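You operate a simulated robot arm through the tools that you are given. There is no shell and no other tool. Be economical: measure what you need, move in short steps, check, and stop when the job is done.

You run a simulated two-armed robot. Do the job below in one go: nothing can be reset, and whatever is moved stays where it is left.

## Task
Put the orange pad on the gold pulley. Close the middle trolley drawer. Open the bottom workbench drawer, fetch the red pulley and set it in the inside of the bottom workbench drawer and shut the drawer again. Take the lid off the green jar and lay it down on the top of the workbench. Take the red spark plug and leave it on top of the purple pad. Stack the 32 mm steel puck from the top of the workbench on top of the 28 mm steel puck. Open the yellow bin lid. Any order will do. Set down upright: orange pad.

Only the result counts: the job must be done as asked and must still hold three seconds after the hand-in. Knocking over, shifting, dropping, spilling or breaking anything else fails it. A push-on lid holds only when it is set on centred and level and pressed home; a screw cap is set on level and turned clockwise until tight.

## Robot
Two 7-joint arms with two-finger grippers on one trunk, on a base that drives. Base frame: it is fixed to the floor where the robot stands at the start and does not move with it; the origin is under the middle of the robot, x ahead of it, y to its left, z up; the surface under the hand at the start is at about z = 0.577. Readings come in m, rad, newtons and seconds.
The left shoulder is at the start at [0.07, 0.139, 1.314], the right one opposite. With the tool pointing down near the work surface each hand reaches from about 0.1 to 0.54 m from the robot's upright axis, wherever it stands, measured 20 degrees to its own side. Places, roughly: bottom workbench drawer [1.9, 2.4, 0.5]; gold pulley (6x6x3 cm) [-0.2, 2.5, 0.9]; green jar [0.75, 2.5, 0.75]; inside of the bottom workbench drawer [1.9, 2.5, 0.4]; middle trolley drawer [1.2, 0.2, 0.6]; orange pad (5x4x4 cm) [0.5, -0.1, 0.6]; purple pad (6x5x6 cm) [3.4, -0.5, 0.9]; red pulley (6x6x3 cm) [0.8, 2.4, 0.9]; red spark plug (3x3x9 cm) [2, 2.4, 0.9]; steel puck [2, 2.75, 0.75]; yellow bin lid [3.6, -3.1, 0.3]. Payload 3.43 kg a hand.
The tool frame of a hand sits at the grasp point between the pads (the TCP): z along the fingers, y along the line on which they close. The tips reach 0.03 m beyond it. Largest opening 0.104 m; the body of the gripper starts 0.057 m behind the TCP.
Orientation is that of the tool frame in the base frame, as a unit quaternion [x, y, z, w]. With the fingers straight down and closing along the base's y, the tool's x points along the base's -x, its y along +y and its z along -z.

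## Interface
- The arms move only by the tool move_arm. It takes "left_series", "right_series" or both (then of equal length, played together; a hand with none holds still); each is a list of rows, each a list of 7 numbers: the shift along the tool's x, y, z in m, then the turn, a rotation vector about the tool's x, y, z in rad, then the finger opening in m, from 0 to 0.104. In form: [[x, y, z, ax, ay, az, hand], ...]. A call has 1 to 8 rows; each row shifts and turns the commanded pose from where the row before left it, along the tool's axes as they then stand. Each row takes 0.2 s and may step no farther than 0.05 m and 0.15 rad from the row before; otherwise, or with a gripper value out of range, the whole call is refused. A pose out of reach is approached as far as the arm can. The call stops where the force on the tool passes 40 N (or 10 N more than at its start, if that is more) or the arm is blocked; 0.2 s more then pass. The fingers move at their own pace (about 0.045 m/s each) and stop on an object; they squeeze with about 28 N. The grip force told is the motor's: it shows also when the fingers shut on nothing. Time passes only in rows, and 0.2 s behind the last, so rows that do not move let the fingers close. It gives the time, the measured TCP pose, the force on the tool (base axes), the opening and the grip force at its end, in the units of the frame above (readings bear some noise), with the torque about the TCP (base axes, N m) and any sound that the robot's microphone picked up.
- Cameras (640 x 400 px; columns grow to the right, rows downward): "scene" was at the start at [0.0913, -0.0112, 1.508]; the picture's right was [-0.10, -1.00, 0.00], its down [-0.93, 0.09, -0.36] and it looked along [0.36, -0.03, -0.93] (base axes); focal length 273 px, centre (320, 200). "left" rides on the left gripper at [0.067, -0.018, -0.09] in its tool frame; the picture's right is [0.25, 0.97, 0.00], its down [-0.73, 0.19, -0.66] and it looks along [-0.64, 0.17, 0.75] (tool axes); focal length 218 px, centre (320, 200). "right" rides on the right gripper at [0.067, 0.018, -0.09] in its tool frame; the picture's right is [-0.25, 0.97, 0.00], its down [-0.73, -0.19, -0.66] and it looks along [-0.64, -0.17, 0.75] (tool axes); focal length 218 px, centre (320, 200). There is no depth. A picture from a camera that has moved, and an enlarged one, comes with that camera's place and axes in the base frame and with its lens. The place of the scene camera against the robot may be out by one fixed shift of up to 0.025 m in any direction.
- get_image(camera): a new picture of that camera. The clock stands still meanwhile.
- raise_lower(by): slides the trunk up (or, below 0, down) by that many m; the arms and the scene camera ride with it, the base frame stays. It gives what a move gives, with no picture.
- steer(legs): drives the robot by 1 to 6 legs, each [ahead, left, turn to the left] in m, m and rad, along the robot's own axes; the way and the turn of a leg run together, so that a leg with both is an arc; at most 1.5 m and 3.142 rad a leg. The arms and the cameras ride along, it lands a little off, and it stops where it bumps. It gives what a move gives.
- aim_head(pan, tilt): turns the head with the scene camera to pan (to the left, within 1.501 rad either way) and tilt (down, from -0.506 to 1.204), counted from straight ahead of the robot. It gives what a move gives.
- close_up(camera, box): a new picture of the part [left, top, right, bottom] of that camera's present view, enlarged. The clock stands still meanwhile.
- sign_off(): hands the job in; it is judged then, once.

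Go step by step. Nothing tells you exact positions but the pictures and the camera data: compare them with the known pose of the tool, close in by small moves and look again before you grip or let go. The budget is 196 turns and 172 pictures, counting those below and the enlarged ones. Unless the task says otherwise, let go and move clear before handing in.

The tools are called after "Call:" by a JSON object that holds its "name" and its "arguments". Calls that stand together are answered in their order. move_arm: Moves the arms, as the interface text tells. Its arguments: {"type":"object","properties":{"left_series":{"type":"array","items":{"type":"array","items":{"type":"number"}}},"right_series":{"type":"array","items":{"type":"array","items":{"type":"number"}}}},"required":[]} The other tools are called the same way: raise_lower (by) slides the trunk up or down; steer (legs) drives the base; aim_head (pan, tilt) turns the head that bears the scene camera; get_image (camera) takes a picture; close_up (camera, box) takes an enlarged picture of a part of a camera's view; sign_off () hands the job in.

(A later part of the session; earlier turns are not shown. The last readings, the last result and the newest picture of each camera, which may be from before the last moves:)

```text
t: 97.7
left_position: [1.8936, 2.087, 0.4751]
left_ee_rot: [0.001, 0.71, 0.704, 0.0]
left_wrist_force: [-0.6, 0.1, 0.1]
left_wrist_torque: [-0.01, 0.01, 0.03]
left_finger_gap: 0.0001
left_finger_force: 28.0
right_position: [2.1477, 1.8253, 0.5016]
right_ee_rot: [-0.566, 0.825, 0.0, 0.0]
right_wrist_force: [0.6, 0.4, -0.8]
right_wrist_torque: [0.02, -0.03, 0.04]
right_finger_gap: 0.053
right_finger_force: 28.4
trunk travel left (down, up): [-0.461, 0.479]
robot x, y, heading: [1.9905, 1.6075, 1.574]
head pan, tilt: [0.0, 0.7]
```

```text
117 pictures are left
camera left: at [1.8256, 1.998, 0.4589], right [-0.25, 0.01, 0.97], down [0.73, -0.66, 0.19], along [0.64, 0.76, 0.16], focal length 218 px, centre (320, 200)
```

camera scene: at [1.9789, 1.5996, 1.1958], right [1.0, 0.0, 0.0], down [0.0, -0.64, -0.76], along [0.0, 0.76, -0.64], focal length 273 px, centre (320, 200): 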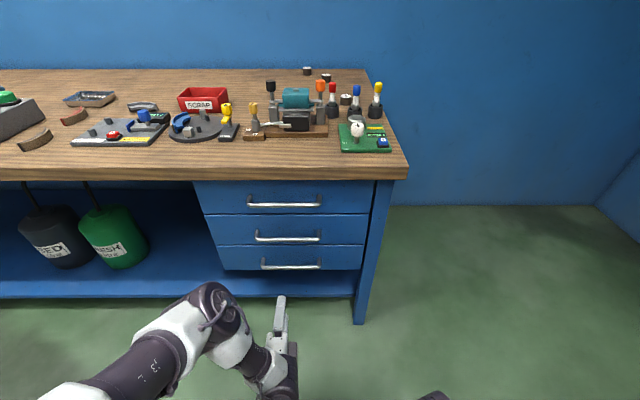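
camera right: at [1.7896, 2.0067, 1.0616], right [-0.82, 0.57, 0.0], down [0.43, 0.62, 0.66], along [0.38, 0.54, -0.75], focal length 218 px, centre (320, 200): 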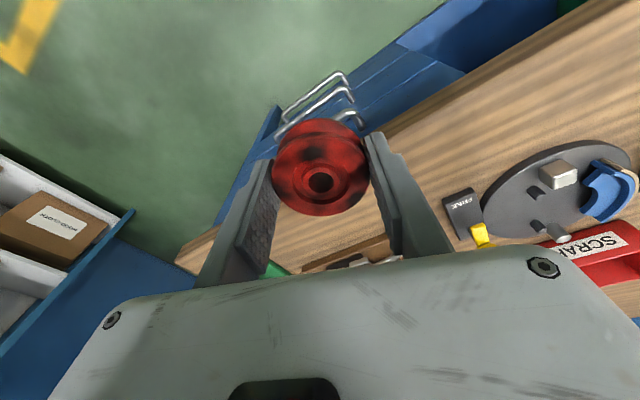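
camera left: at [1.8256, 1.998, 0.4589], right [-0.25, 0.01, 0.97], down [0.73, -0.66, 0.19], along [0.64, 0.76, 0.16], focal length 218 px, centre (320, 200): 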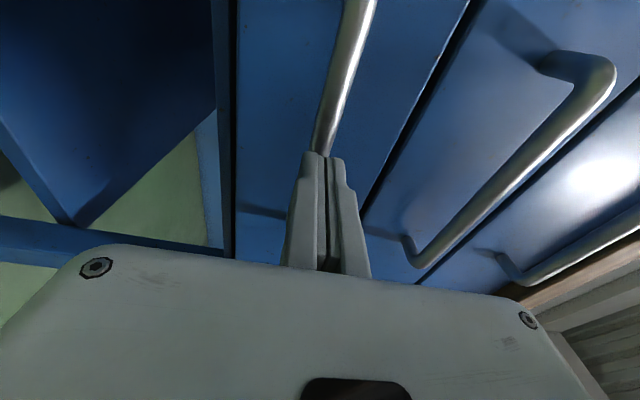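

Closed short of the handle. Opening, advancing 4 cm more and closing again.

Call:
{"name": "move_arm", "arguments": {"left_series": [[0, 0, 0, 0, 0, 0, 0.06], [0, 0, 0, 0, 0, 0, 0.06], [0, 0, 0, 0, 0, 0, 0.06], [0, 0, 0, 0, 0, 0, 0.06]]}}

Call:
{"name": "steer", "arguments": {"legs": [[0.04, 0, 0]]}}

Call:
{"name": "get_image", "arguments": {"camera": "left"}}

```text
t: 98.7
left_position: [1.894, 2.0871, 0.4755]
left_ee_rot: [0.001, 0.71, 0.704, -0.001]
left_wrist_force: [-0.3, 0.6, 0.5]
left_wrist_torque: [0.0, 0.01, 0.0]
left_finger_gap: 0.0596
left_finger_force: 0.0
right_position: [2.1475, 1.827, 0.5025]
right_ee_rot: [-0.565, 0.825, 0.0, -0.001]
right_wrist_force: [-0.4, 0.3, -1.2]
right_wrist_torque: [0.0, 0.01, -0.01]
right_finger_gap: 0.0528
right_finger_force: 27.8
trunk travel left (down, up): [-0.461, 0.479]
robot x, y, heading: [1.9979, 1.6029, 1.568]
head pan, tilt: [0.0, 0.7]
```

```text
t: 99.7
left_position: [1.8942, 2.1249, 0.4756]
left_ee_rot: [0.0, 0.709, 0.705, 0.001]
left_wrist_force: [0.0, 0.4, -0.2]
left_wrist_torque: [0.02, -0.02, 0.0]
left_finger_gap: 0.06
left_finger_force: 0.1
right_position: [2.1472, 1.8671, 0.503]
right_ee_rot: [-0.566, 0.824, 0.0, 0.0]
right_wrist_force: [-0.7, 0.0, -0.8]
right_wrist_torque: [0.01, 0.0, 0.03]
right_finger_gap: 0.0529
right_finger_force: 28.0
trunk travel left (down, up): [-0.461, 0.479]
robot x, y, heading: [1.9923, 1.6471, 1.573]
head pan, tilt: [0.0, 0.7]
stopped in leg 1: the force on the tool passed its limit at 66 N (the readings are from after the stop); the commanded pose is now the measured one
```

```text
116 pictures are left
camera left: at [1.8252, 2.0351, 0.4585], right [-0.25, 0.01, 0.97], down [0.73, -0.66, 0.19], along [0.64, 0.75, 0.16], focal length 218 px, centre (320, 200)
```

left: 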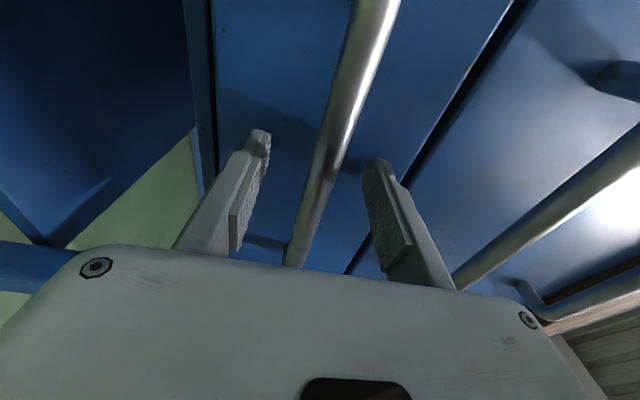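

Tips reached the drawer face, handle is between the pads. Closing.

Call:
{"name": "move_arm", "arguments": {"left_series": [[0, 0, -0.005, 0, 0, 0, 0.05], [0, 0, 0, 0, 0, 0, 0.0], [0, 0, 0, 0, 0, 0, 0.0], [0, 0, 0, 0, 0, 0, 0.0], [0, 0, 0, 0, 0, 0, 0.0]]}}

Call:
{"name": "get_image", "arguments": {"camera": "left"}}

```text
t: 100.9
left_position: [1.893, 2.12, 0.4731]
left_ee_rot: [0.001, 0.711, 0.704, 0.001]
left_wrist_force: [1.9, -1.2, -12.8]
left_wrist_torque: [-0.08, -0.08, 0.07]
left_finger_gap: 0.0136
left_finger_force: 45.0
right_position: [2.1486, 1.8666, 0.5013]
right_ee_rot: [-0.565, 0.825, 0.0, -0.001]
right_wrist_force: [-0.7, -0.4, 0.2]
right_wrist_torque: [-0.04, 0.02, -0.03]
right_finger_gap: 0.0528
right_finger_force: 28.2
trunk travel left (down, up): [-0.461, 0.479]
robot x, y, heading: [1.9897, 1.6475, 1.57]
head pan, tilt: [0.0, 0.7]
```

```text
115 pictures are left
camera left: at [1.8254, 2.0297, 0.4576], right [-0.25, 0.01, 0.97], down [0.73, -0.66, 0.2], along [0.64, 0.75, 0.16], focal length 218 px, centre (320, 200)
```

left: 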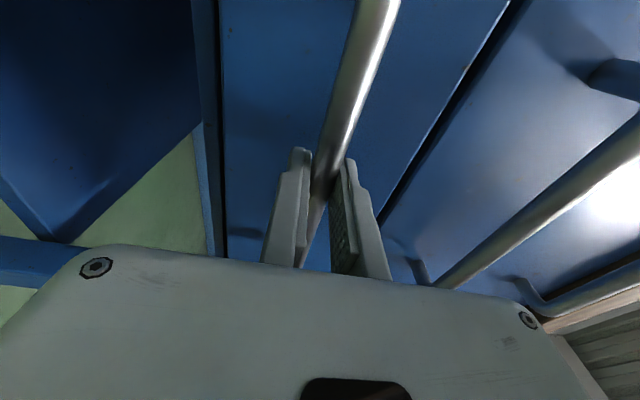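

Handle gripped. Pulling the drawer open by backing up.

Call:
{"name": "steer", "arguments": {"legs": [[-0.3, 0, 0]]}}

Call:
{"name": "get_image", "arguments": {"camera": "scene"}}

```text
t: 103.1
left_position: [1.893, 1.8136, 0.4754]
left_ee_rot: [-0.001, 0.711, 0.703, 0.0]
left_wrist_force: [0.4, -0.3, -2.4]
left_wrist_torque: [0.0, 0.05, 0.37]
left_finger_gap: 0.0136
left_finger_force: 45.1
right_position: [2.1474, 1.5643, 0.5031]
right_ee_rot: [-0.568, 0.823, 0.0, 0.001]
right_wrist_force: [-0.2, 0.3, -1.7]
right_wrist_torque: [0.0, 0.01, -0.02]
right_finger_gap: 0.0528
right_finger_force: 27.4
trunk travel left (down, up): [-0.461, 0.479]
robot x, y, heading: [1.9963, 1.3402, 1.581]
head pan, tilt: [0.0, 0.7]
stopped in leg 1: the force on the tool passed its limit at 41 N (the readings are from after the stop); the commanded pose is now the measured one
```

```text
114 pictures are left
camera scene: at [1.9791, 1.4713, 1.1961], right [1.0, 0.01, 0.0], down [0.01, -0.64, -0.76], along [-0.01, 0.76, -0.64], focal length 273 px, centre (320, 200)
```

scene: 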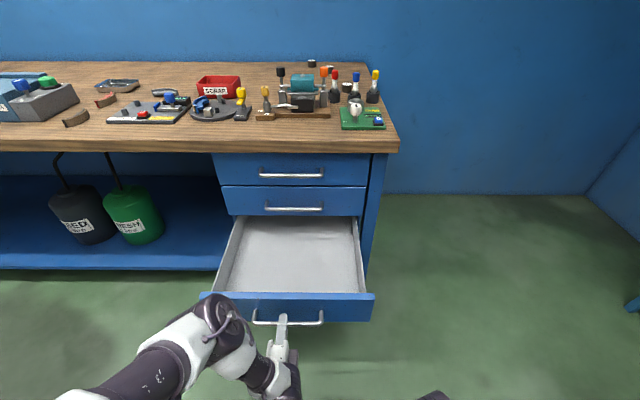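

Drawer is fully open (~0.3 m) and empty. I release the handle, back off, move the left hand aside and raise the trunk so the right hand clears the drawer front.

Call:
{"name": "move_arm", "arguments": {"left_series": [[0, 0, 0, 0, 0, 0, 0.06], [0, 0, 0, 0, 0, 0, 0.06], [0, 0, 0, 0, 0, 0, 0.06]]}}

Call:
{"name": "steer", "arguments": {"legs": [[-0.07, 0, -0.008]]}}

Call:
{"name": "move_arm", "arguments": {"left_series": [[0.04, 0, -0.02, 0, 0, 0, 0.03], [0.045, 0, -0.02, 0, 0, 0, 0.03], [0.045, 0, 0, 0, 0, 0, 0.03], [0.045, 0, 0, 0, 0, 0, 0.03], [0.045, 0, 0, 0, 0, 0, 0.03]]}}

Call:
{"name": "raise_lower", "arguments": {"by": 0.12}}

Call:
{"name": "get_image", "arguments": {"camera": "scene"}}

```text
t: 103.9
left_position: [1.8937, 1.8127, 0.4744]
left_ee_rot: [-0.002, 0.711, 0.703, 0.0]
left_wrist_force: [0.2, -0.2, -0.2]
left_wrist_torque: [0.02, -0.02, -0.01]
left_finger_gap: 0.0599
left_finger_force: 0.0
right_position: [2.1485, 1.5643, 0.5023]
right_ee_rot: [-0.569, 0.823, 0.0, 0.001]
right_wrist_force: [0.1, 0.1, -0.1]
right_wrist_torque: [0.01, 0.0, -0.02]
right_finger_gap: 0.053
right_finger_force: 27.8
trunk travel left (down, up): [-0.461, 0.479]
robot x, y, heading: [1.9932, 1.3433, 1.58]
head pan, tilt: [0.0, 0.7]
```

```text
t: 104.9
left_position: [1.8985, 1.7447, 0.4749]
left_ee_rot: [0.002, 0.711, 0.704, 0.003]
left_wrist_force: [-0.6, -0.3, -0.2]
left_wrist_torque: [-0.02, 0.02, -0.03]
left_finger_gap: 0.06
left_finger_force: 0.0
right_position: [2.1519, 1.4928, 0.5023]
right_ee_rot: [-0.565, 0.825, 0.0, 0.0]
right_wrist_force: [0.4, -0.1, -0.5]
right_wrist_torque: [0.0, 0.01, 0.01]
right_finger_gap: 0.0529
right_finger_force: 28.1
trunk travel left (down, up): [-0.461, 0.479]
robot x, y, heading: [1.995, 1.272, 1.568]
head pan, tilt: [0.0, 0.7]
```

```text
t: 106.1
left_position: [1.8357, 1.7817, 0.5191]
left_ee_rot: [0.002, 0.712, 0.702, 0.003]
left_wrist_force: [-0.6, 0.0, 0.0]
left_wrist_torque: [-0.02, 0.0, 0.0]
left_finger_gap: 0.0301
left_finger_force: 0.0
left hand out of reach, approached as far as the arm can: row 1, 2, 3, 4, 5
right_position: [2.1506, 1.4931, 0.5015]
right_ee_rot: [-0.565, 0.825, 0.0, 0.0]
right_wrist_force: [-0.1, 0.0, -0.7]
right_wrist_torque: [0.02, 0.03, -0.01]
right_finger_gap: 0.0531
right_finger_force: 27.8
trunk travel left (down, up): [-0.461, 0.479]
robot x, y, heading: [1.9943, 1.2741, 1.572]
head pan, tilt: [0.0, 0.7]
```

```text
t: 107.6
left_position: [1.8357, 1.7805, 0.639]
left_ee_rot: [0.001, 0.712, 0.702, 0.002]
left_wrist_force: [-0.6, -0.3, 0.3]
left_wrist_torque: [0.02, 0.01, 0.02]
left_finger_gap: 0.0302
left_finger_force: 0.0
right_position: [2.1506, 1.4937, 0.6226]
right_ee_rot: [-0.565, 0.825, 0.0, 0.0]
right_wrist_force: [0.3, 0.9, -0.3]
right_wrist_torque: [0.0, 0.03, 0.0]
right_finger_gap: 0.0531
right_finger_force: 28.3
trunk travel left (down, up): [-0.581, 0.359]
robot x, y, heading: [1.9969, 1.2747, 1.571]
head pan, tilt: [0.0, 0.7]
```

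```text
113 pictures are left
camera scene: at [1.9807, 1.4012, 1.3158], right [1.0, 0.0, 0.0], down [0.0, -0.64, -0.76], along [0.0, 0.76, -0.64], focal length 273 px, centre (320, 200)
```

scene: 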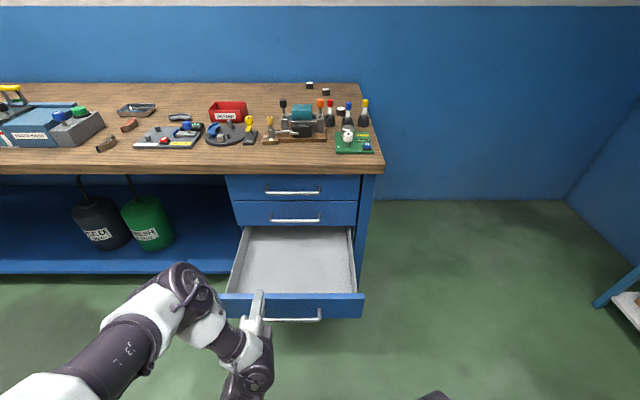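

Left hand is now well above the drawer. Driving forward so the right hand reaches into it.

Call:
{"name": "steer", "arguments": {"legs": [[0.2, 0, 0]]}}

Call:
{"name": "move_arm", "arguments": {"right_series": [[-0.03, 0.035, 0, 0, 0, 0, 0.03], [-0.03, 0.035, 0, 0, 0, 0, 0.03], [-0.03, 0.035, 0, 0, 0, 0, 0.03], [-0.03, 0.035, 0, 0, 0, 0, 0.03], [-0.03, 0.035, 0, 0, 0, 0, 0.03], [-0.03, 0.02, 0, 0, 0, 0, 0.03], [-0.03, 0.0, 0, 0, 0, 0, 0.03]]}}

Call:
{"name": "get_image", "arguments": {"camera": "right"}}

Call:
{"name": "get_image", "arguments": {"camera": "scene"}}

```text
t: 109.2
left_position: [1.8344, 1.9833, 0.6384]
left_ee_rot: [0.001, 0.712, 0.702, 0.002]
left_wrist_force: [-0.6, 0.1, 0.4]
left_wrist_torque: [0.04, -0.02, -0.01]
left_finger_gap: 0.0299
left_finger_force: 0.1
right_position: [2.15, 1.696, 0.6211]
right_ee_rot: [-0.566, 0.824, 0.0, 0.0]
right_wrist_force: [-0.2, 0.3, -1.4]
right_wrist_torque: [0.01, -0.01, 0.02]
right_finger_gap: 0.053
right_finger_force: 28.0
trunk travel left (down, up): [-0.581, 0.359]
robot x, y, heading: [1.9919, 1.4701, 1.573]
head pan, tilt: [0.0, 0.7]
```

```text
t: 110.8
left_position: [1.834, 1.9839, 0.6377]
left_ee_rot: [0.001, 0.712, 0.702, 0.001]
left_wrist_force: [0.7, 0.0, -0.8]
left_wrist_torque: [0.0, -0.04, 0.04]
left_finger_gap: 0.0297
left_finger_force: 0.0
right_position: [2.0445, 1.9644, 0.622]
right_ee_rot: [-0.567, 0.824, 0.001, 0.0]
right_wrist_force: [-0.5, 0.7, 0.6]
right_wrist_torque: [0.01, 0.01, 0.0]
right_finger_gap: 0.0528
right_finger_force: 28.3
trunk travel left (down, up): [-0.581, 0.359]
robot x, y, heading: [1.9948, 1.4756, 1.573]
head pan, tilt: [0.0, 0.7]
```

```text
112 pictures are left
camera right: at [2.0041, 1.9072, 0.7125], right [-0.81, 0.58, 0.0], down [0.44, 0.61, 0.66], along [0.38, 0.53, -0.75], focal length 218 px, centre (320, 200)
```

right: 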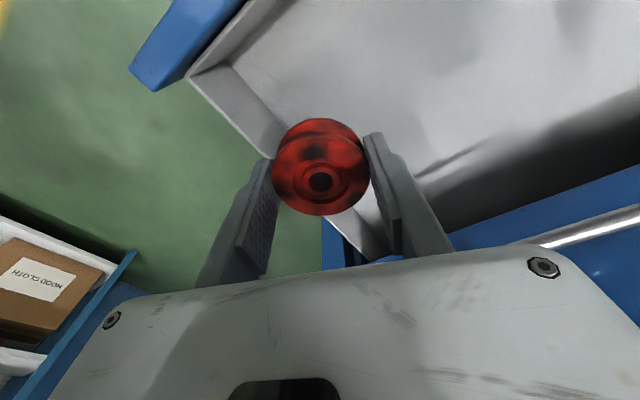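

```text
111 pictures are left
camera scene: at [1.9801, 1.604, 1.3158], right [1.0, 0.0, 0.0], down [0.0, -0.64, -0.76], along [0.0, 0.76, -0.64], focal length 273 px, centre (320, 200)
```

scene: 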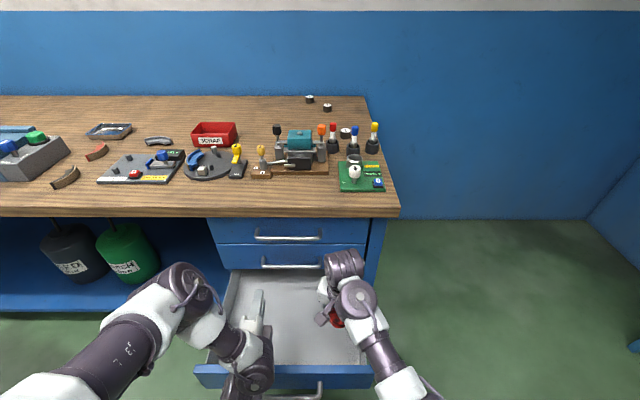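

Over the drawer; shifting a little left from its wall, then lowering.

Call:
{"name": "move_arm", "arguments": {"right_series": [[-0.003, 0.034, 0, 0, 0, 0, 0.03], [-0.004, 0.033, 0, 0, 0, 0, 0.03], [0, 0, 0.045, 0, 0, 0, 0.03], [0, 0, 0.045, 0, 0, 0, 0.03], [0, 0, 0.02, 0, 0, 0, 0.03]]}}

Call:
{"name": "get_image", "arguments": {"camera": "right"}}

```text
t: 112.0
left_position: [1.8344, 1.9829, 0.6382]
left_ee_rot: [0.0, 0.712, 0.702, 0.002]
left_wrist_force: [-0.4, -0.1, 0.3]
left_wrist_torque: [0.0, 0.02, 0.0]
left_finger_gap: 0.03
left_finger_force: 0.0
right_position: [2.0053, 1.996, 0.5058]
right_ee_rot: [-0.561, 0.827, -0.007, 0.011]
right_wrist_force: [-0.4, 0.1, -0.5]
right_wrist_torque: [0.01, 0.04, 0.0]
right_finger_gap: 0.0528
right_finger_force: 28.4
trunk travel left (down, up): [-0.581, 0.359]
robot x, y, heading: [1.9911, 1.4739, 1.576]
head pan, tilt: [0.0, 0.7]
```

```text
110 pictures are left
camera right: at [1.9618, 1.9395, 0.5954], right [-0.8, 0.59, -0.02], down [0.43, 0.61, 0.67], along [0.41, 0.53, -0.74], focal length 218 px, centre (320, 200)
```

right: 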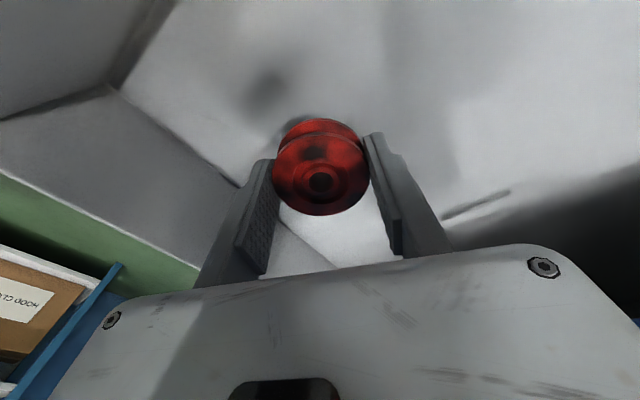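

The arm seems slightly obstructed sideways; I ease the command back to the right.

Call:
{"name": "move_arm", "arguments": {"right_series": [[0.0, -0.02, 0, 0, 0, 0, 0.03], [0, 0, 0, 0, 0, 0, 0.03]]}}

Call:
{"name": "get_image", "arguments": {"camera": "scene"}}

```text
t: 112.6
left_position: [1.8337, 1.9827, 0.6387]
left_ee_rot: [0.0, 0.712, 0.702, 0.002]
left_wrist_force: [-0.2, -0.3, 1.3]
left_wrist_torque: [0.02, -0.04, -0.04]
left_finger_gap: 0.0299
left_finger_force: 0.0
right_position: [2.009, 1.9927, 0.5163]
right_ee_rot: [-0.564, 0.826, 0.001, 0.006]
right_wrist_force: [0.5, 0.9, -1.2]
right_wrist_torque: [-0.02, -0.01, 0.01]
right_finger_gap: 0.053
right_finger_force: 27.8
trunk travel left (down, up): [-0.581, 0.359]
robot x, y, heading: [1.9946, 1.4734, 1.57]
head pan, tilt: [0.0, 0.7]
```

```text
109 pictures are left
camera scene: at [1.9795, 1.6037, 1.3159], right [1.0, 0.0, 0.0], down [0.0, -0.64, -0.76], along [0.0, 0.76, -0.64], focal length 273 px, centre (320, 200)
```

scene: 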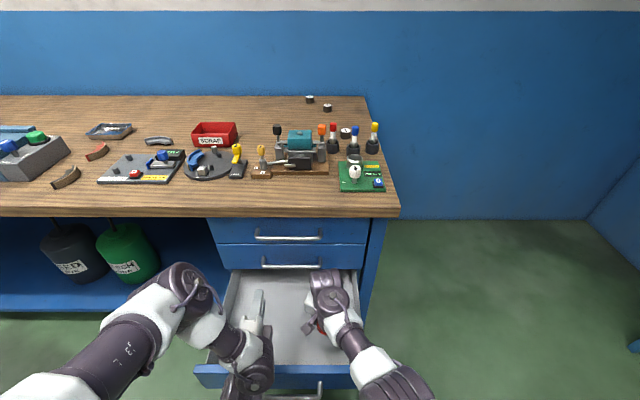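

The wrist is near the middle drawer's handle. Moving back 4.5 cm, then lowering.

Call:
{"name": "move_arm", "arguments": {"right_series": [[0.042, -0.016, -0.01, 0, 0, 0, 0.03], [0, 0, 0, 0, 0, 0, 0.03], [0, 0, 0.03, 0, 0, 0, 0.03], [0, 0, 0, 0, 0, 0, 0.03]]}}

Call:
{"name": "get_image", "arguments": {"camera": "right"}}

```text
t: 113.8
left_position: [1.8333, 1.9827, 0.6388]
left_ee_rot: [0.0, 0.712, 0.702, 0.001]
left_wrist_force: [0.1, 0.6, -0.2]
left_wrist_torque: [0.01, 0.0, 0.04]
left_finger_gap: 0.03
left_finger_force: 0.1
right_position: [2.0303, 1.9359, 0.4799]
right_ee_rot: [-0.563, 0.826, -0.015, 0.013]
right_wrist_force: [0.3, 0.2, -0.1]
right_wrist_torque: [-0.02, -0.02, -0.01]
right_finger_gap: 0.0528
right_finger_force: 28.1
trunk travel left (down, up): [-0.581, 0.359]
robot x, y, heading: [1.998, 1.4724, 1.576]
head pan, tilt: [0.0, 0.7]
stopped in row 4 (right hand): the arm was blocked; the commanded pose is now the measured one
```

```text
108 pictures are left
camera right: at [1.9867, 1.8805, 0.5686], right [-0.81, 0.59, -0.04], down [0.42, 0.62, 0.67], along [0.42, 0.52, -0.74], focal length 218 px, centre (320, 200)
```

right: 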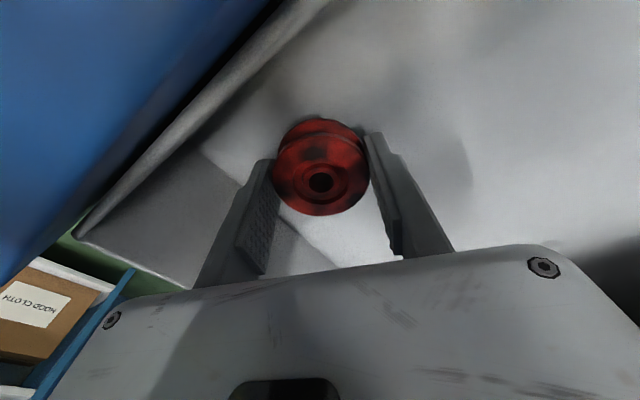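

Something on the arm touches the drawer front. I raise the trunk so the arm comes in more steeply.

Call:
{"name": "raise_lower", "arguments": {"by": 0.15}}

Call:
{"name": "move_arm", "arguments": {"right_series": [[-0.01, 0.03, 0, 0, 0, 0, 0.03], [-0.01, 0.02, 0, 0, 0, 0, 0.03], [0, 0, 0, 0, 0, 0, 0.03]]}}

Call:
{"name": "get_image", "arguments": {"camera": "scene"}}

```text
t: 115.6
left_position: [1.8339, 1.9828, 0.7878]
left_ee_rot: [0.0, 0.711, 0.703, 0.002]
left_wrist_force: [-0.2, -0.1, -0.1]
left_wrist_torque: [0.01, 0.02, 0.02]
left_finger_gap: 0.03
left_finger_force: 0.0
right_position: [2.0303, 1.9351, 0.6295]
right_ee_rot: [-0.563, 0.826, -0.015, 0.014]
right_wrist_force: [-0.2, 0.3, -1.2]
right_wrist_torque: [-0.02, 0.03, -0.03]
right_finger_gap: 0.0529
right_finger_force: 28.4
trunk travel left (down, up): [-0.731, 0.209]
robot x, y, heading: [1.9962, 1.4716, 1.573]
head pan, tilt: [0.0, 0.7]
```

```text
t: 116.6
left_position: [1.8331, 1.9827, 0.7883]
left_ee_rot: [0.002, 0.712, 0.702, 0.001]
left_wrist_force: [1.1, 0.3, -0.1]
left_wrist_torque: [0.01, -0.01, -0.01]
left_finger_gap: 0.0299
left_finger_force: 0.1
right_position: [2.0306, 1.9796, 0.6199]
right_ee_rot: [-0.552, 0.833, -0.029, 0.033]
right_wrist_force: [-0.3, -0.4, 0.1]
right_wrist_torque: [-0.01, 0.01, -0.02]
right_finger_gap: 0.0531
right_finger_force: 27.6
trunk travel left (down, up): [-0.731, 0.209]
robot x, y, heading: [1.9937, 1.4736, 1.578]
head pan, tilt: [0.0, 0.7]
stopped in row 3 (right hand): the arm was blocked; the commanded pose is now the measured one
```

```text
107 pictures are left
camera scene: at [1.9798, 1.6041, 1.4658], right [1.0, 0.0, 0.0], down [0.0, -0.64, -0.76], along [0.0, 0.76, -0.64], focal length 273 px, centre (320, 200)
```

scene: 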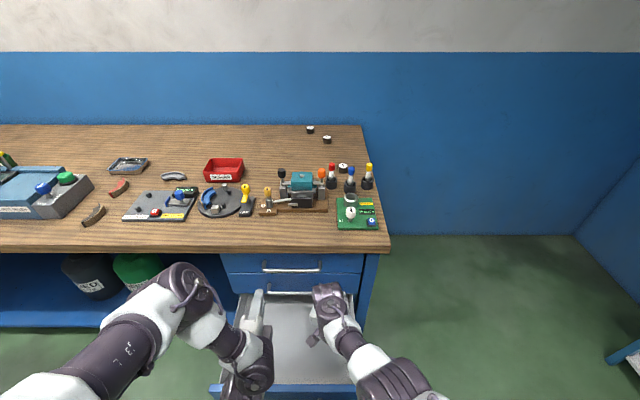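

Between the camera on my hand and the wrist against the bench front, there's no room from this side. I'll raise up, back out, and approach the open drawer from its right end instead.

Call:
{"name": "raise_lower", "arguments": {"by": 0.06}}

Call:
{"name": "steer", "arguments": {"legs": [[-0.45, 0, 0]]}}

Call:
{"name": "get_image", "arguments": {"camera": "scene"}}

```text
t: 117.6
left_position: [1.8339, 1.9826, 0.8482]
left_ee_rot: [-0.001, 0.712, 0.702, 0.002]
left_wrist_force: [0.4, 0.4, -0.3]
left_wrist_torque: [-0.02, -0.02, 0.02]
left_finger_gap: 0.0304
left_finger_force: 0.0
right_position: [2.0302, 1.9797, 0.6789]
right_ee_rot: [-0.552, 0.833, -0.028, 0.032]
right_wrist_force: [0.1, -0.6, -0.2]
right_wrist_torque: [0.0, 0.02, 0.01]
right_finger_gap: 0.0528
right_finger_force: 27.6
trunk travel left (down, up): [-0.791, 0.149]
robot x, y, heading: [1.9966, 1.4706, 1.577]
head pan, tilt: [0.0, 0.7]
```

```text
t: 120.2
left_position: [1.8358, 1.5436, 0.8489]
left_ee_rot: [0.0, 0.712, 0.703, 0.002]
left_wrist_force: [0.7, 0.0, 0.4]
left_wrist_torque: [-0.04, 0.01, -0.01]
left_finger_gap: 0.0299
left_finger_force: 0.0
right_position: [2.0312, 1.5389, 0.6782]
right_ee_rot: [-0.553, 0.832, -0.028, 0.032]
right_wrist_force: [0.8, 0.7, -0.1]
right_wrist_torque: [0.0, 0.0, 0.0]
right_finger_gap: 0.0528
right_finger_force: 28.1
trunk travel left (down, up): [-0.791, 0.149]
robot x, y, heading: [1.9951, 1.0357, 1.569]
head pan, tilt: [0.0, 0.7]
```

```text
106 pictures are left
camera scene: at [1.9811, 1.1636, 1.5258], right [1.0, 0.0, 0.0], down [0.0, -0.64, -0.76], along [0.0, 0.76, -0.64], focal length 273 px, centre (320, 200)
```

scene: 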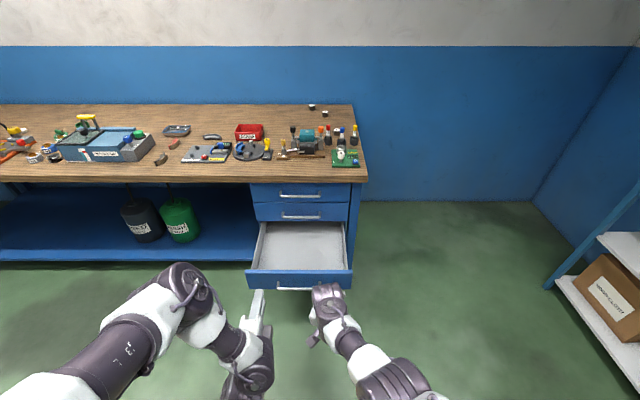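

Levelling and straightening the right hand, then driving round to face the drawer from the right end.

Call:
{"name": "move_arm", "arguments": {"right_series": [[0, 0, 0, -0.0815, 0.0223, 0, 0.03], [0, 0, 0, 0, 0, -0.13, 0.03], [0, 0, 0, 0, 0, -0.13, 0.03], [0, 0, 0, 0, 0, -0.13, 0.03], [0, 0, 0, 0, 0, 0, 0.03]]}}

Call:
{"name": "steer", "arguments": {"legs": [[0, -0.56, 0], [0.3, 0, 0], [0, 0, 1.571]]}}

Call:
{"name": "aim_head", "arguments": {"pan": -0.3, "tilt": 0.75}}

Call:
{"name": "get_image", "arguments": {"camera": "scene"}}

```text
t: 121.5
left_position: [1.8346, 1.5427, 0.8491]
left_ee_rot: [0.001, 0.712, 0.702, 0.002]
left_wrist_force: [0.0, -0.8, 0.1]
left_wrist_torque: [-0.02, 0.01, 0.03]
left_finger_gap: 0.0297
left_finger_force: 0.0
right_position: [2.0305, 1.5373, 0.6783]
right_ee_rot: [-0.704, 0.71, -0.001, 0.001]
right_wrist_force: [0.2, -0.2, 0.1]
right_wrist_torque: [-0.04, -0.04, 0.06]
right_finger_gap: 0.0528
right_finger_force: 28.2
trunk travel left (down, up): [-0.791, 0.149]
robot x, y, heading: [2.001, 1.0349, 1.571]
head pan, tilt: [0.0, 0.7]
```

```text
t: 130.1
left_position: [2.0458, 1.196, 0.8478]
left_ee_rot: [-0.494, 0.512, 0.507, -0.487]
left_wrist_force: [-0.6, -0.6, -0.2]
left_wrist_torque: [0.01, -0.01, 0.02]
left_finger_gap: 0.0301
left_finger_force: 0.1
right_position: [2.0571, 1.3913, 0.6789]
right_ee_rot: [1.0, -0.022, 0.001, -0.001]
right_wrist_force: [-0.5, -0.5, -1.1]
right_wrist_torque: [0.02, 0.04, -0.04]
right_finger_gap: 0.0529
right_finger_force: 28.3
trunk travel left (down, up): [-0.791, 0.149]
robot x, y, heading: [2.5601, 1.339, 3.109]
head pan, tilt: [0.0, 0.7]
```

```text
t: 130.9
left_position: [2.0463, 1.1957, 0.8487]
left_ee_rot: [-0.494, 0.513, 0.507, -0.486]
left_wrist_force: [-0.1, 0.3, 0.3]
left_wrist_torque: [0.0, 0.02, 0.0]
left_finger_gap: 0.0298
left_finger_force: 0.0
right_position: [2.0579, 1.3927, 0.6779]
right_ee_rot: [1.0, -0.024, 0.0, -0.001]
right_wrist_force: [-0.9, -0.1, -0.1]
right_wrist_torque: [0.01, 0.01, 0.01]
right_finger_gap: 0.0527
right_finger_force: 27.8
trunk travel left (down, up): [-0.791, 0.149]
robot x, y, heading: [2.56, 1.3357, 3.108]
head pan, tilt: [-0.3, 0.75]
```

```text
105 pictures are left
camera scene: at [2.4169, 1.3613, 1.5217], right [0.33, 0.95, 0.0], down [0.64, -0.22, -0.73], along [-0.69, 0.24, -0.68], focal length 273 px, centre (320, 200)
```

scene: 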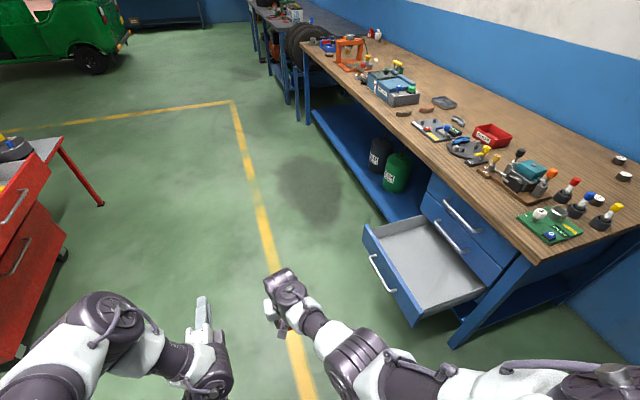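

Clear view of the open drawer. Strafing right so the right hand passes over it.

Call:
{"name": "steer", "arguments": {"legs": [[0, 0, 0.033], [0, -0.58, 0]]}}

Call:
{"name": "get_image", "arguments": {"camera": "scene"}}

Call:
{"name": "get_image", "arguments": {"camera": "right"}}

```text
t: 134.6
left_position: [2.0505, 1.7598, 0.8486]
left_ee_rot: [-0.503, 0.503, 0.498, -0.495]
left_wrist_force: [1.2, 0.7, -0.4]
left_wrist_torque: [0.03, 0.01, 0.02]
left_finger_gap: 0.03
left_finger_force: 0.0
right_position: [2.0555, 1.9558, 0.6787]
right_ee_rot: [1.0, -0.005, 0.0, -0.001]
right_wrist_force: [1.1, 0.0, -0.7]
right_wrist_torque: [0.02, -0.02, -0.02]
right_finger_gap: 0.053
right_finger_force: 28.1
trunk travel left (down, up): [-0.791, 0.149]
robot x, y, heading: [2.5628, 1.9202, -3.138]
head pan, tilt: [-0.3, 0.75]
```

```text
104 pictures are left
camera scene: at [2.4152, 1.9388, 1.5217], right [0.29, 0.96, 0.0], down [0.65, -0.2, -0.73], along [-0.7, 0.21, -0.68], focal length 273 px, centre (320, 200)
```

scene: 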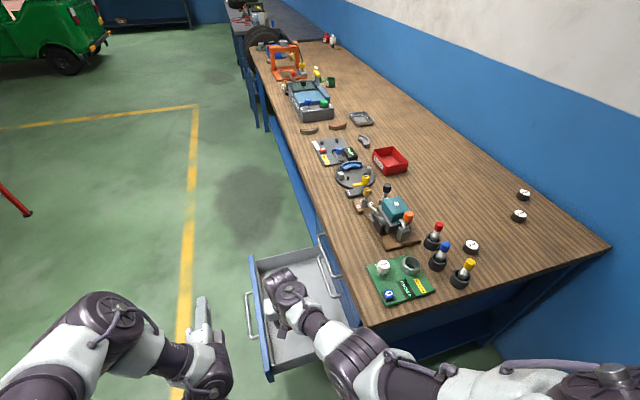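

```text
103 pictures are left
camera right: at [2.1226, 1.9369, 0.7688], right [-0.26, -0.96, 0.0], down [-0.73, 0.2, 0.66], along [-0.63, 0.17, -0.75], focal length 218 px, centre (320, 200)
```

right: 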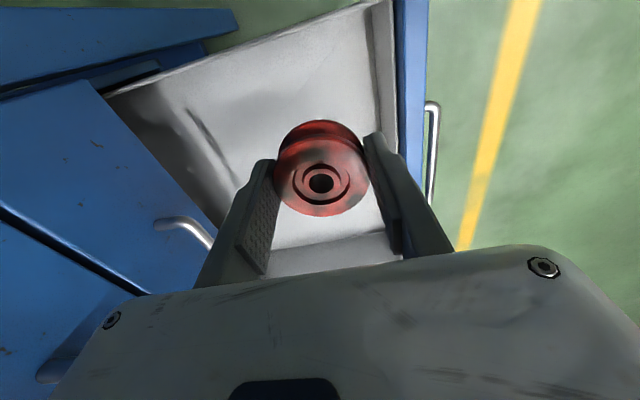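

Good alignment. Moving in a little and lowering.

Call:
{"name": "move_arm", "arguments": {"right_series": [[-0.03, -0.007, 0, 0, 0, 0, 0.03], [-0.03, -0.007, 0, 0, 0, 0, 0.03], [0, 0, 0.045, 0, 0, 0, 0.03], [0, 0, 0.045, 0, 0, 0, 0.03], [0, 0, 0.045, 0, 0, 0, 0.03], [0, 0, 0.03, 0, 0, 0, 0.03]]}}

Call:
{"name": "get_image", "arguments": {"camera": "right"}}

Call:
{"name": "get_image", "arguments": {"camera": "scene"}}

```text
t: 136.0
left_position: [2.0497, 1.7594, 0.8479]
left_ee_rot: [-0.503, 0.504, 0.498, -0.495]
left_wrist_force: [0.5, 0.2, -0.5]
left_wrist_torque: [0.01, 0.0, 0.02]
left_finger_gap: 0.03
left_finger_force: 0.1
right_position: [2.0704, 2.0012, 0.6071]
right_ee_rot: [1.0, -0.004, 0.0, -0.001]
right_wrist_force: [-0.4, -0.1, -0.9]
right_wrist_torque: [0.01, 0.02, 0.01]
right_finger_gap: 0.0527
right_finger_force: 28.2
right hand out of reach, approached as far as the arm can: row 2, 3, 4, 5, 6
trunk travel left (down, up): [-0.791, 0.149]
robot x, y, heading: [2.5599, 1.9174, -3.139]
head pan, tilt: [-0.3, 0.75]
```

```text
102 pictures are left
camera right: at [2.1388, 1.9821, 0.6967], right [-0.26, -0.97, 0.0], down [-0.73, 0.2, 0.66], along [-0.63, 0.17, -0.75], focal length 218 px, centre (320, 200)
```

right: 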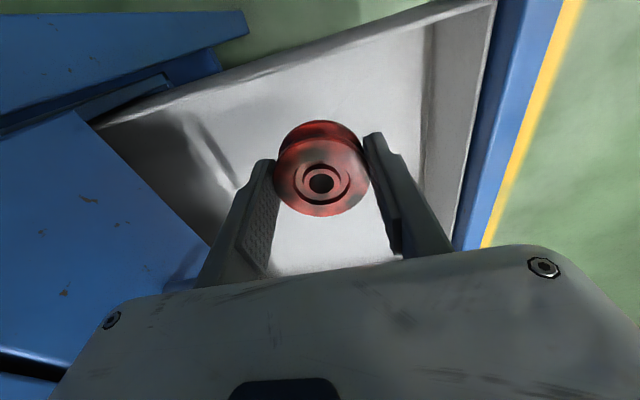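

```text
101 pictures are left
camera scene: at [2.4149, 1.9391, 1.5216], right [0.29, 0.96, 0.0], down [0.65, -0.2, -0.73], along [-0.7, 0.21, -0.68], focal length 273 px, centre (320, 200)
```

scene: 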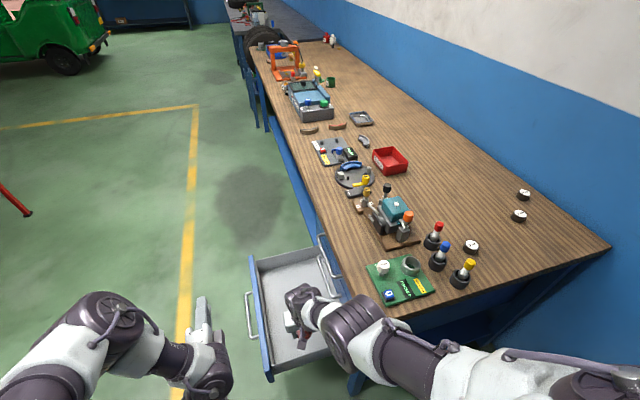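

The arm is too stretched at this trunk height. Raising the hand again, then lowering the trunk and moving the base a bit nearer.

Call:
{"name": "move_arm", "arguments": {"right_series": [[0.0, 0, -0.045, 0, 0, 0, 0.03], [0, 0, -0.045, 0, 0, 0, 0.03], [0, 0, -0.03, 0, 0, 0, 0.03], [0, 0, -0.045, 0, 0, 0, 0.03]]}}

Call:
{"name": "steer", "arguments": {"legs": [[0.05, 0, 0]]}}

Call:
{"name": "raise_lower", "arguments": {"by": -0.1}}

Call:
{"name": "get_image", "arguments": {"camera": "scene"}}

```text
t: 137.0
left_position: [2.0505, 1.7613, 0.8487]
left_ee_rot: [0.503, -0.503, -0.498, 0.496]
left_wrist_force: [-0.1, 0.1, 0.2]
left_wrist_torque: [-0.02, 0.0, -0.01]
left_finger_gap: 0.03
left_finger_force: 0.1
right_position: [2.0714, 2.0004, 0.771]
right_ee_rot: [1.0, -0.004, 0.0, -0.001]
right_wrist_force: [-0.3, -0.1, -0.5]
right_wrist_torque: [-0.01, 0.0, -0.01]
right_finger_gap: 0.0526
right_finger_force: 27.9
trunk travel left (down, up): [-0.791, 0.149]
robot x, y, heading: [2.557, 1.9209, -3.138]
head pan, tilt: [-0.3, 0.75]
```

```text
t: 137.9
left_position: [2.0026, 1.7582, 0.8495]
left_ee_rot: [-0.503, 0.504, 0.498, -0.495]
left_wrist_force: [0.7, -0.6, -0.1]
left_wrist_torque: [0.03, 0.02, -0.01]
left_finger_gap: 0.03
left_finger_force: 0.1
right_position: [2.0233, 1.9998, 0.7715]
right_ee_rot: [1.0, -0.006, 0.0, -0.001]
right_wrist_force: [0.3, -0.4, -0.8]
right_wrist_torque: [-0.03, 0.02, 0.01]
right_finger_gap: 0.0529
right_finger_force: 27.7
trunk travel left (down, up): [-0.791, 0.149]
robot x, y, heading: [2.5063, 1.9207, -3.136]
head pan, tilt: [-0.3, 0.75]
```

```text
t: 139.2
left_position: [2.0013, 1.7595, 0.7478]
left_ee_rot: [-0.503, 0.504, 0.498, -0.495]
left_wrist_force: [0.8, -0.7, 0.4]
left_wrist_torque: [0.0, -0.02, 0.01]
left_finger_gap: 0.0301
left_finger_force: 0.0
right_position: [2.021, 1.9992, 0.669]
right_ee_rot: [1.0, -0.006, 0.0, -0.001]
right_wrist_force: [0.5, -0.1, -0.1]
right_wrist_torque: [0.0, -0.01, 0.02]
right_finger_gap: 0.0528
right_finger_force: 28.3
trunk travel left (down, up): [-0.691, 0.249]
robot x, y, heading: [2.5095, 1.92, -3.136]
head pan, tilt: [-0.3, 0.75]
```

```text
100 pictures are left
camera scene: at [2.3666, 1.9389, 1.4217], right [0.29, 0.96, 0.0], down [0.65, -0.2, -0.73], along [-0.7, 0.21, -0.68], focal length 273 px, centre (320, 200)
```

scene: 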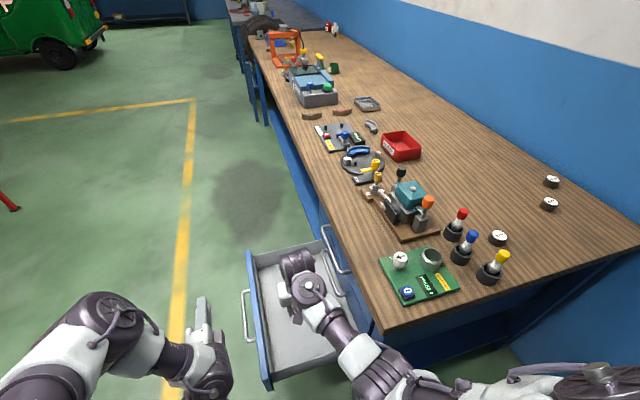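

Descending straight into the drawer in steps.

Call:
{"name": "move_arm", "arguments": {"right_series": [[0, 0.01, 0.045, 0, 0, 0, 0.03], [0, 0.01, 0.045, 0, 0, 0, 0.03], [0, 0, 0.045, 0, 0, 0, 0.03], [0, 0, 0.03, 0, 0, 0, 0.03], [0, 0, 0, 0, 0, 0, 0.03]]}}

Call:
{"name": "get_image", "arguments": {"camera": "right"}}

Call:
{"name": "get_image", "arguments": {"camera": "scene"}}

```text
t: 140.4
left_position: [2.0033, 1.7603, 0.7478]
left_ee_rot: [-0.502, 0.504, 0.498, -0.495]
left_wrist_force: [-0.1, 0.2, 0.0]
left_wrist_torque: [0.02, 0.01, -0.01]
left_finger_gap: 0.0298
left_finger_force: 0.0
right_position: [2.0255, 1.9792, 0.5112]
right_ee_rot: [1.0, -0.005, -0.001, 0.0]
right_wrist_force: [-0.3, 0.6, 0.0]
right_wrist_torque: [-0.05, 0.03, -0.04]
right_finger_gap: 0.0526
right_finger_force: 27.9
right hand out of reach, approached as far as the arm can: row 4
trunk travel left (down, up): [-0.691, 0.249]
robot x, y, heading: [2.5102, 1.9215, -3.139]
head pan, tilt: [-0.3, 0.75]
```

```text
99 pictures are left
camera right: at [2.0936, 1.9603, 0.6005], right [-0.26, -0.96, 0.0], down [-0.73, 0.2, 0.66], along [-0.63, 0.17, -0.75], focal length 218 px, centre (320, 200)
```

right: 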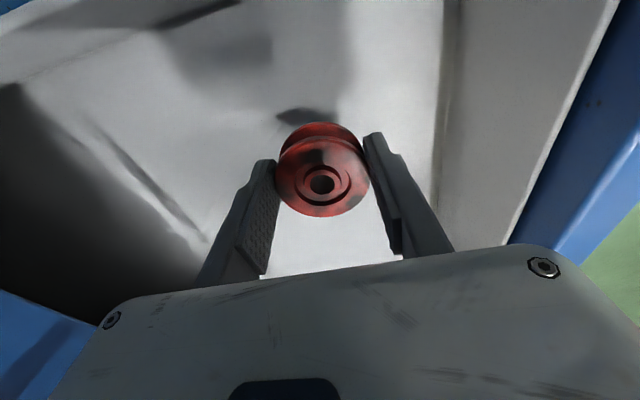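

```text
98 pictures are left
camera scene: at [2.3671, 1.9392, 1.4218], right [0.29, 0.96, 0.0], down [0.65, -0.2, -0.73], along [-0.7, 0.21, -0.68], focal length 273 px, centre (320, 200)
```

scene: 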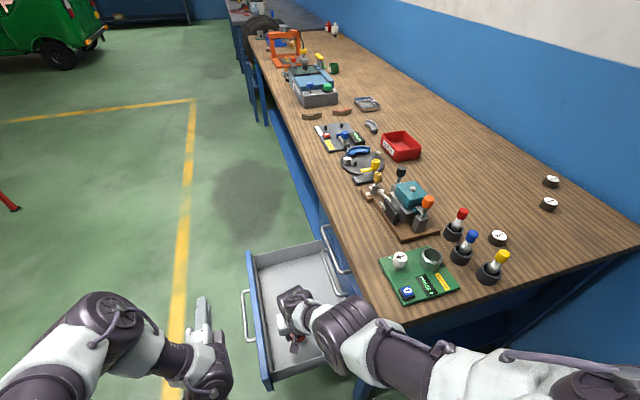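

Near the limit at z=0.51. Nudging the base 4 cm nearer, then lowering the trunk gently.

Call:
{"name": "steer", "arguments": {"legs": [[0.04, 0, 0]]}}

Call:
{"name": "raise_lower", "arguments": {"by": -0.04}}

Call:
{"name": "get_image", "arguments": {"camera": "right"}}

```text
t: 141.3
left_position: [1.9631, 1.7596, 0.7481]
left_ee_rot: [-0.503, 0.504, 0.497, -0.496]
left_wrist_force: [-0.3, 0.2, -0.7]
left_wrist_torque: [0.01, 0.03, -0.02]
left_finger_gap: 0.0299
left_finger_force: 0.1
right_position: [1.9863, 1.979, 0.5095]
right_ee_rot: [1.0, -0.005, -0.001, -0.001]
right_wrist_force: [-0.4, 0.4, -0.8]
right_wrist_torque: [0.01, 0.0, 0.03]
right_finger_gap: 0.0528
right_finger_force: 28.1
trunk travel left (down, up): [-0.691, 0.249]
robot x, y, heading: [2.4694, 1.9212, -3.135]
head pan, tilt: [-0.3, 0.75]
```

```text
t: 142.2
left_position: [1.9617, 1.7595, 0.7096]
left_ee_rot: [0.504, -0.504, -0.498, 0.495]
left_wrist_force: [-0.2, 0.0, 0.4]
left_wrist_torque: [0.03, -0.02, 0.03]
left_finger_gap: 0.03
left_finger_force: 0.0
right_position: [1.9857, 1.9783, 0.4707]
right_ee_rot: [1.0, -0.005, -0.001, 0.0]
right_wrist_force: [0.5, 0.5, -0.3]
right_wrist_torque: [-0.01, 0.01, -0.04]
right_finger_gap: 0.0526
right_finger_force: 27.7
trunk travel left (down, up): [-0.651, 0.289]
robot x, y, heading: [2.4703, 1.92, -3.133]
head pan, tilt: [-0.3, 0.75]
```

```text
97 pictures are left
camera right: at [2.0541, 1.9603, 0.5604], right [-0.26, -0.96, 0.0], down [-0.73, 0.2, 0.66], along [-0.63, 0.17, -0.75], focal length 218 px, centre (320, 200)
```

right: 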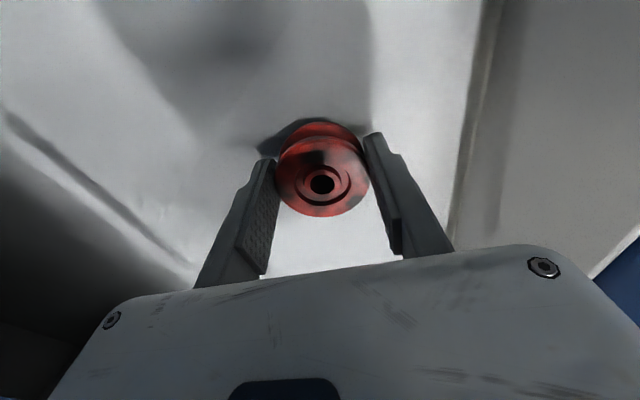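

Shadow is close beneath the pulley. Lowering the trunk by small amounts until contact.

Call:
{"name": "raise_lower", "arguments": {"by": -0.015}}

Call:
{"name": "get_image", "arguments": {"camera": "right"}}

```text
t: 142.8
left_position: [1.9621, 1.7585, 0.694]
left_ee_rot: [-0.503, 0.504, 0.497, -0.495]
left_wrist_force: [0.8, -1.0, 0.9]
left_wrist_torque: [0.0, 0.06, -0.02]
left_finger_gap: 0.0304
left_finger_force: 0.0
right_position: [1.9851, 1.9773, 0.4572]
right_ee_rot: [1.0, -0.005, -0.001, -0.001]
right_wrist_force: [2.0, -1.3, 13.6]
right_wrist_torque: [-0.03, -0.13, 0.02]
right_finger_gap: 0.0528
right_finger_force: 27.8
trunk travel left (down, up): [-0.636, 0.304]
robot x, y, heading: [2.4689, 1.9214, -3.14]
head pan, tilt: [-0.3, 0.75]
```

```text
96 pictures are left
camera right: at [2.0532, 1.9596, 0.5464], right [-0.26, -0.97, 0.0], down [-0.73, 0.2, 0.66], along [-0.64, 0.17, -0.75], focal length 218 px, centre (320, 200)
```

right: 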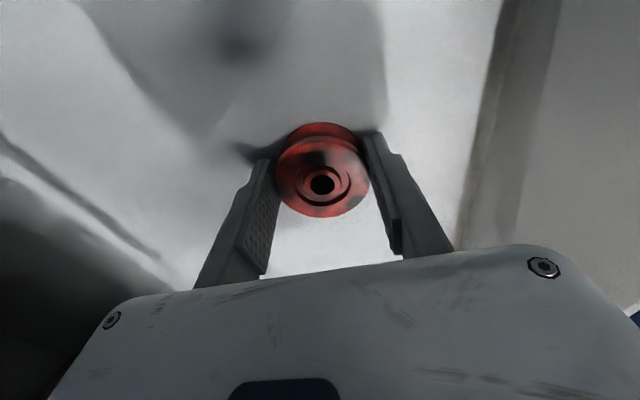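

Contact (13.6 N). Opening and lifting out.

Call:
{"name": "move_arm", "arguments": {"right_series": [[0, 0, 0, 0, 0, 0, 0.058], [0, 0, 0, 0, 0, 0, 0.066], [0, 0, 0, 0, 0, 0, 0.075], [0, 0, 0, 0, 0, 0, 0.075], [0, 0, 0, 0, 0, 0, 0.075]]}}

Call:
{"name": "raise_lower", "arguments": {"by": 0.15}}

Call:
{"name": "get_image", "arguments": {"camera": "right"}}

```text
t: 144.0
left_position: [1.9646, 1.7592, 0.6957]
left_ee_rot: [-0.502, 0.503, 0.498, -0.496]
left_wrist_force: [0.7, 0.3, -0.1]
left_wrist_torque: [-0.01, 0.05, 0.0]
left_finger_gap: 0.0299
left_finger_force: 0.0
right_position: [1.9854, 1.9772, 0.4584]
right_ee_rot: [1.0, -0.004, -0.002, -0.001]
right_wrist_force: [5.7, -0.8, 34.4]
right_wrist_torque: [-0.77, -0.53, -0.04]
right_finger_gap: 0.0672
right_finger_force: 0.0
trunk travel left (down, up): [-0.636, 0.304]
robot x, y, heading: [2.4695, 1.9227, -3.141]
head pan, tilt: [-0.3, 0.75]
```

```text
t: 145.7
left_position: [1.9625, 1.759, 0.8431]
left_ee_rot: [-0.503, 0.504, 0.497, -0.495]
left_wrist_force: [0.5, 0.0, -0.2]
left_wrist_torque: [0.01, -0.01, -0.01]
left_finger_gap: 0.0301
left_finger_force: 0.2
right_position: [1.987, 1.9781, 0.6061]
right_ee_rot: [1.0, -0.004, 0.001, -0.002]
right_wrist_force: [-0.3, -1.1, 1.0]
right_wrist_torque: [-0.01, 0.0, 0.04]
right_finger_gap: 0.0751
right_finger_force: 0.1
trunk travel left (down, up): [-0.786, 0.154]
robot x, y, heading: [2.4713, 1.9206, -3.136]
head pan, tilt: [-0.3, 0.75]
```

```text
95 pictures are left
camera right: at [2.0537, 1.9602, 0.695], right [-0.26, -0.96, 0.0], down [-0.73, 0.2, 0.66], along [-0.63, 0.17, -0.75], focal length 218 px, centre (320, 200)
```

right: 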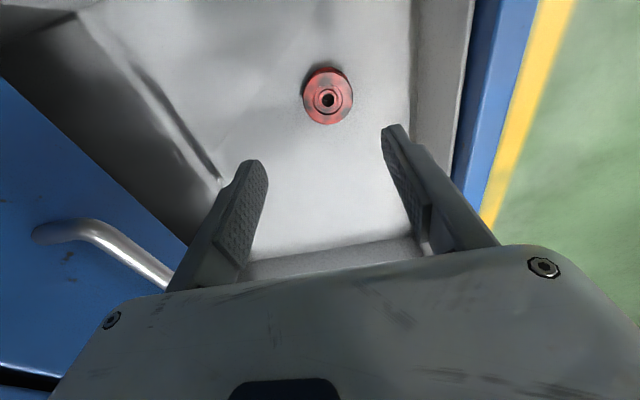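

Red pulley rests in the drawer. Now I go round to the front again to push the drawer shut; right hand gets tucked.

Call:
{"name": "steer", "arguments": {"legs": [[0.0, 0.6, 0], [0, 0, -1.571]]}}

Call:
{"name": "move_arm", "arguments": {"right_series": [[0.0, -0.03, -0.04, 0, 0, 0, 0.0], [0.04, -0.03, -0.02, 0, 0, 0, 0.0], [0.045, -0.02, 0, 0, 0, 0, 0.0], [0.045, -0.02, 0, 0, 0, 0, 0.0], [0.045, 0, 0, 0, 0, 0, 0.0], [0.045, 0, 0, 0, 0, 0, 0.0]], "left_series": [[0, 0, 0, 0, 0, 0, 0.0], [0, 0, 0, 0, 0, 0, 0.0], [0, 0, 0, 0, 0, 0, 0.0], [0, 0, 0, 0, 0, 0, 0.0], [0, 0, 0, 0, 0, 0, 0.0], [0, 0, 0, 0, 0, 0, 0.0]]}}

Call:
{"name": "aim_head", "arguments": {"pan": 0, "tilt": 0.7}}

Call:
{"name": "get_image", "arguments": {"camera": "scene"}}

```text
t: 152.9
left_position: [2.3082, 1.8417, 0.8434]
left_ee_rot: [-0.002, 0.712, 0.702, -0.001]
left_wrist_force: [-1.2, -1.0, 1.0]
left_wrist_torque: [0.04, 0.0, -0.03]
left_finger_gap: 0.0299
left_finger_force: 0.0
right_position: [2.5283, 1.8187, 0.6053]
right_ee_rot: [-0.706, 0.708, -0.001, 0.0]
right_wrist_force: [-0.6, -0.1, -0.4]
right_wrist_torque: [0.01, -0.02, 0.01]
right_finger_gap: 0.0749
right_finger_force: 0.0
trunk travel left (down, up): [-0.786, 0.154]
robot x, y, heading: [2.4723, 1.333, 1.581]
head pan, tilt: [-0.3, 0.75]
```

```text
refused: row 2 steps farther than a row can; nothing moved
```

```text
t: 153.7
left_position: [2.309, 1.842, 0.8439]
left_ee_rot: [-0.002, 0.712, 0.702, 0.0]
left_wrist_force: [0.9, 0.1, -0.2]
left_wrist_torque: [0.02, 0.01, -0.03]
left_finger_gap: 0.03
left_finger_force: 0.1
right_position: [2.5265, 1.8183, 0.6047]
right_ee_rot: [-0.706, 0.708, 0.0, 0.001]
right_wrist_force: [-0.3, 0.6, -0.5]
right_wrist_torque: [0.0, -0.01, -0.03]
right_finger_gap: 0.0751
right_finger_force: 0.0
trunk travel left (down, up): [-0.786, 0.154]
robot x, y, heading: [2.4738, 1.3363, 1.579]
head pan, tilt: [0.0, 0.7]
```

```text
94 pictures are left
camera scene: at [2.4575, 1.4634, 1.5209], right [1.0, 0.01, 0.0], down [0.01, -0.64, -0.76], along [-0.01, 0.76, -0.64], focal length 273 px, centre (320, 200)
```

scene: 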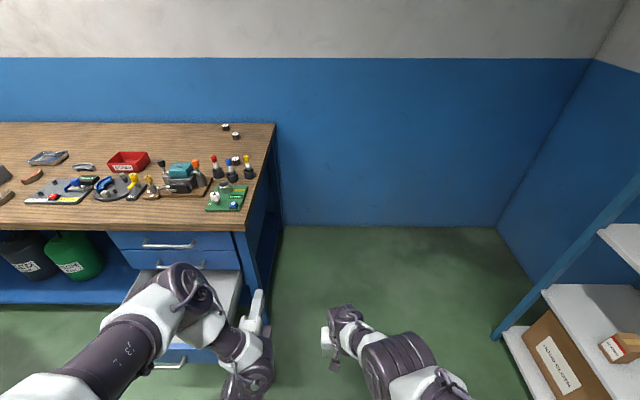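

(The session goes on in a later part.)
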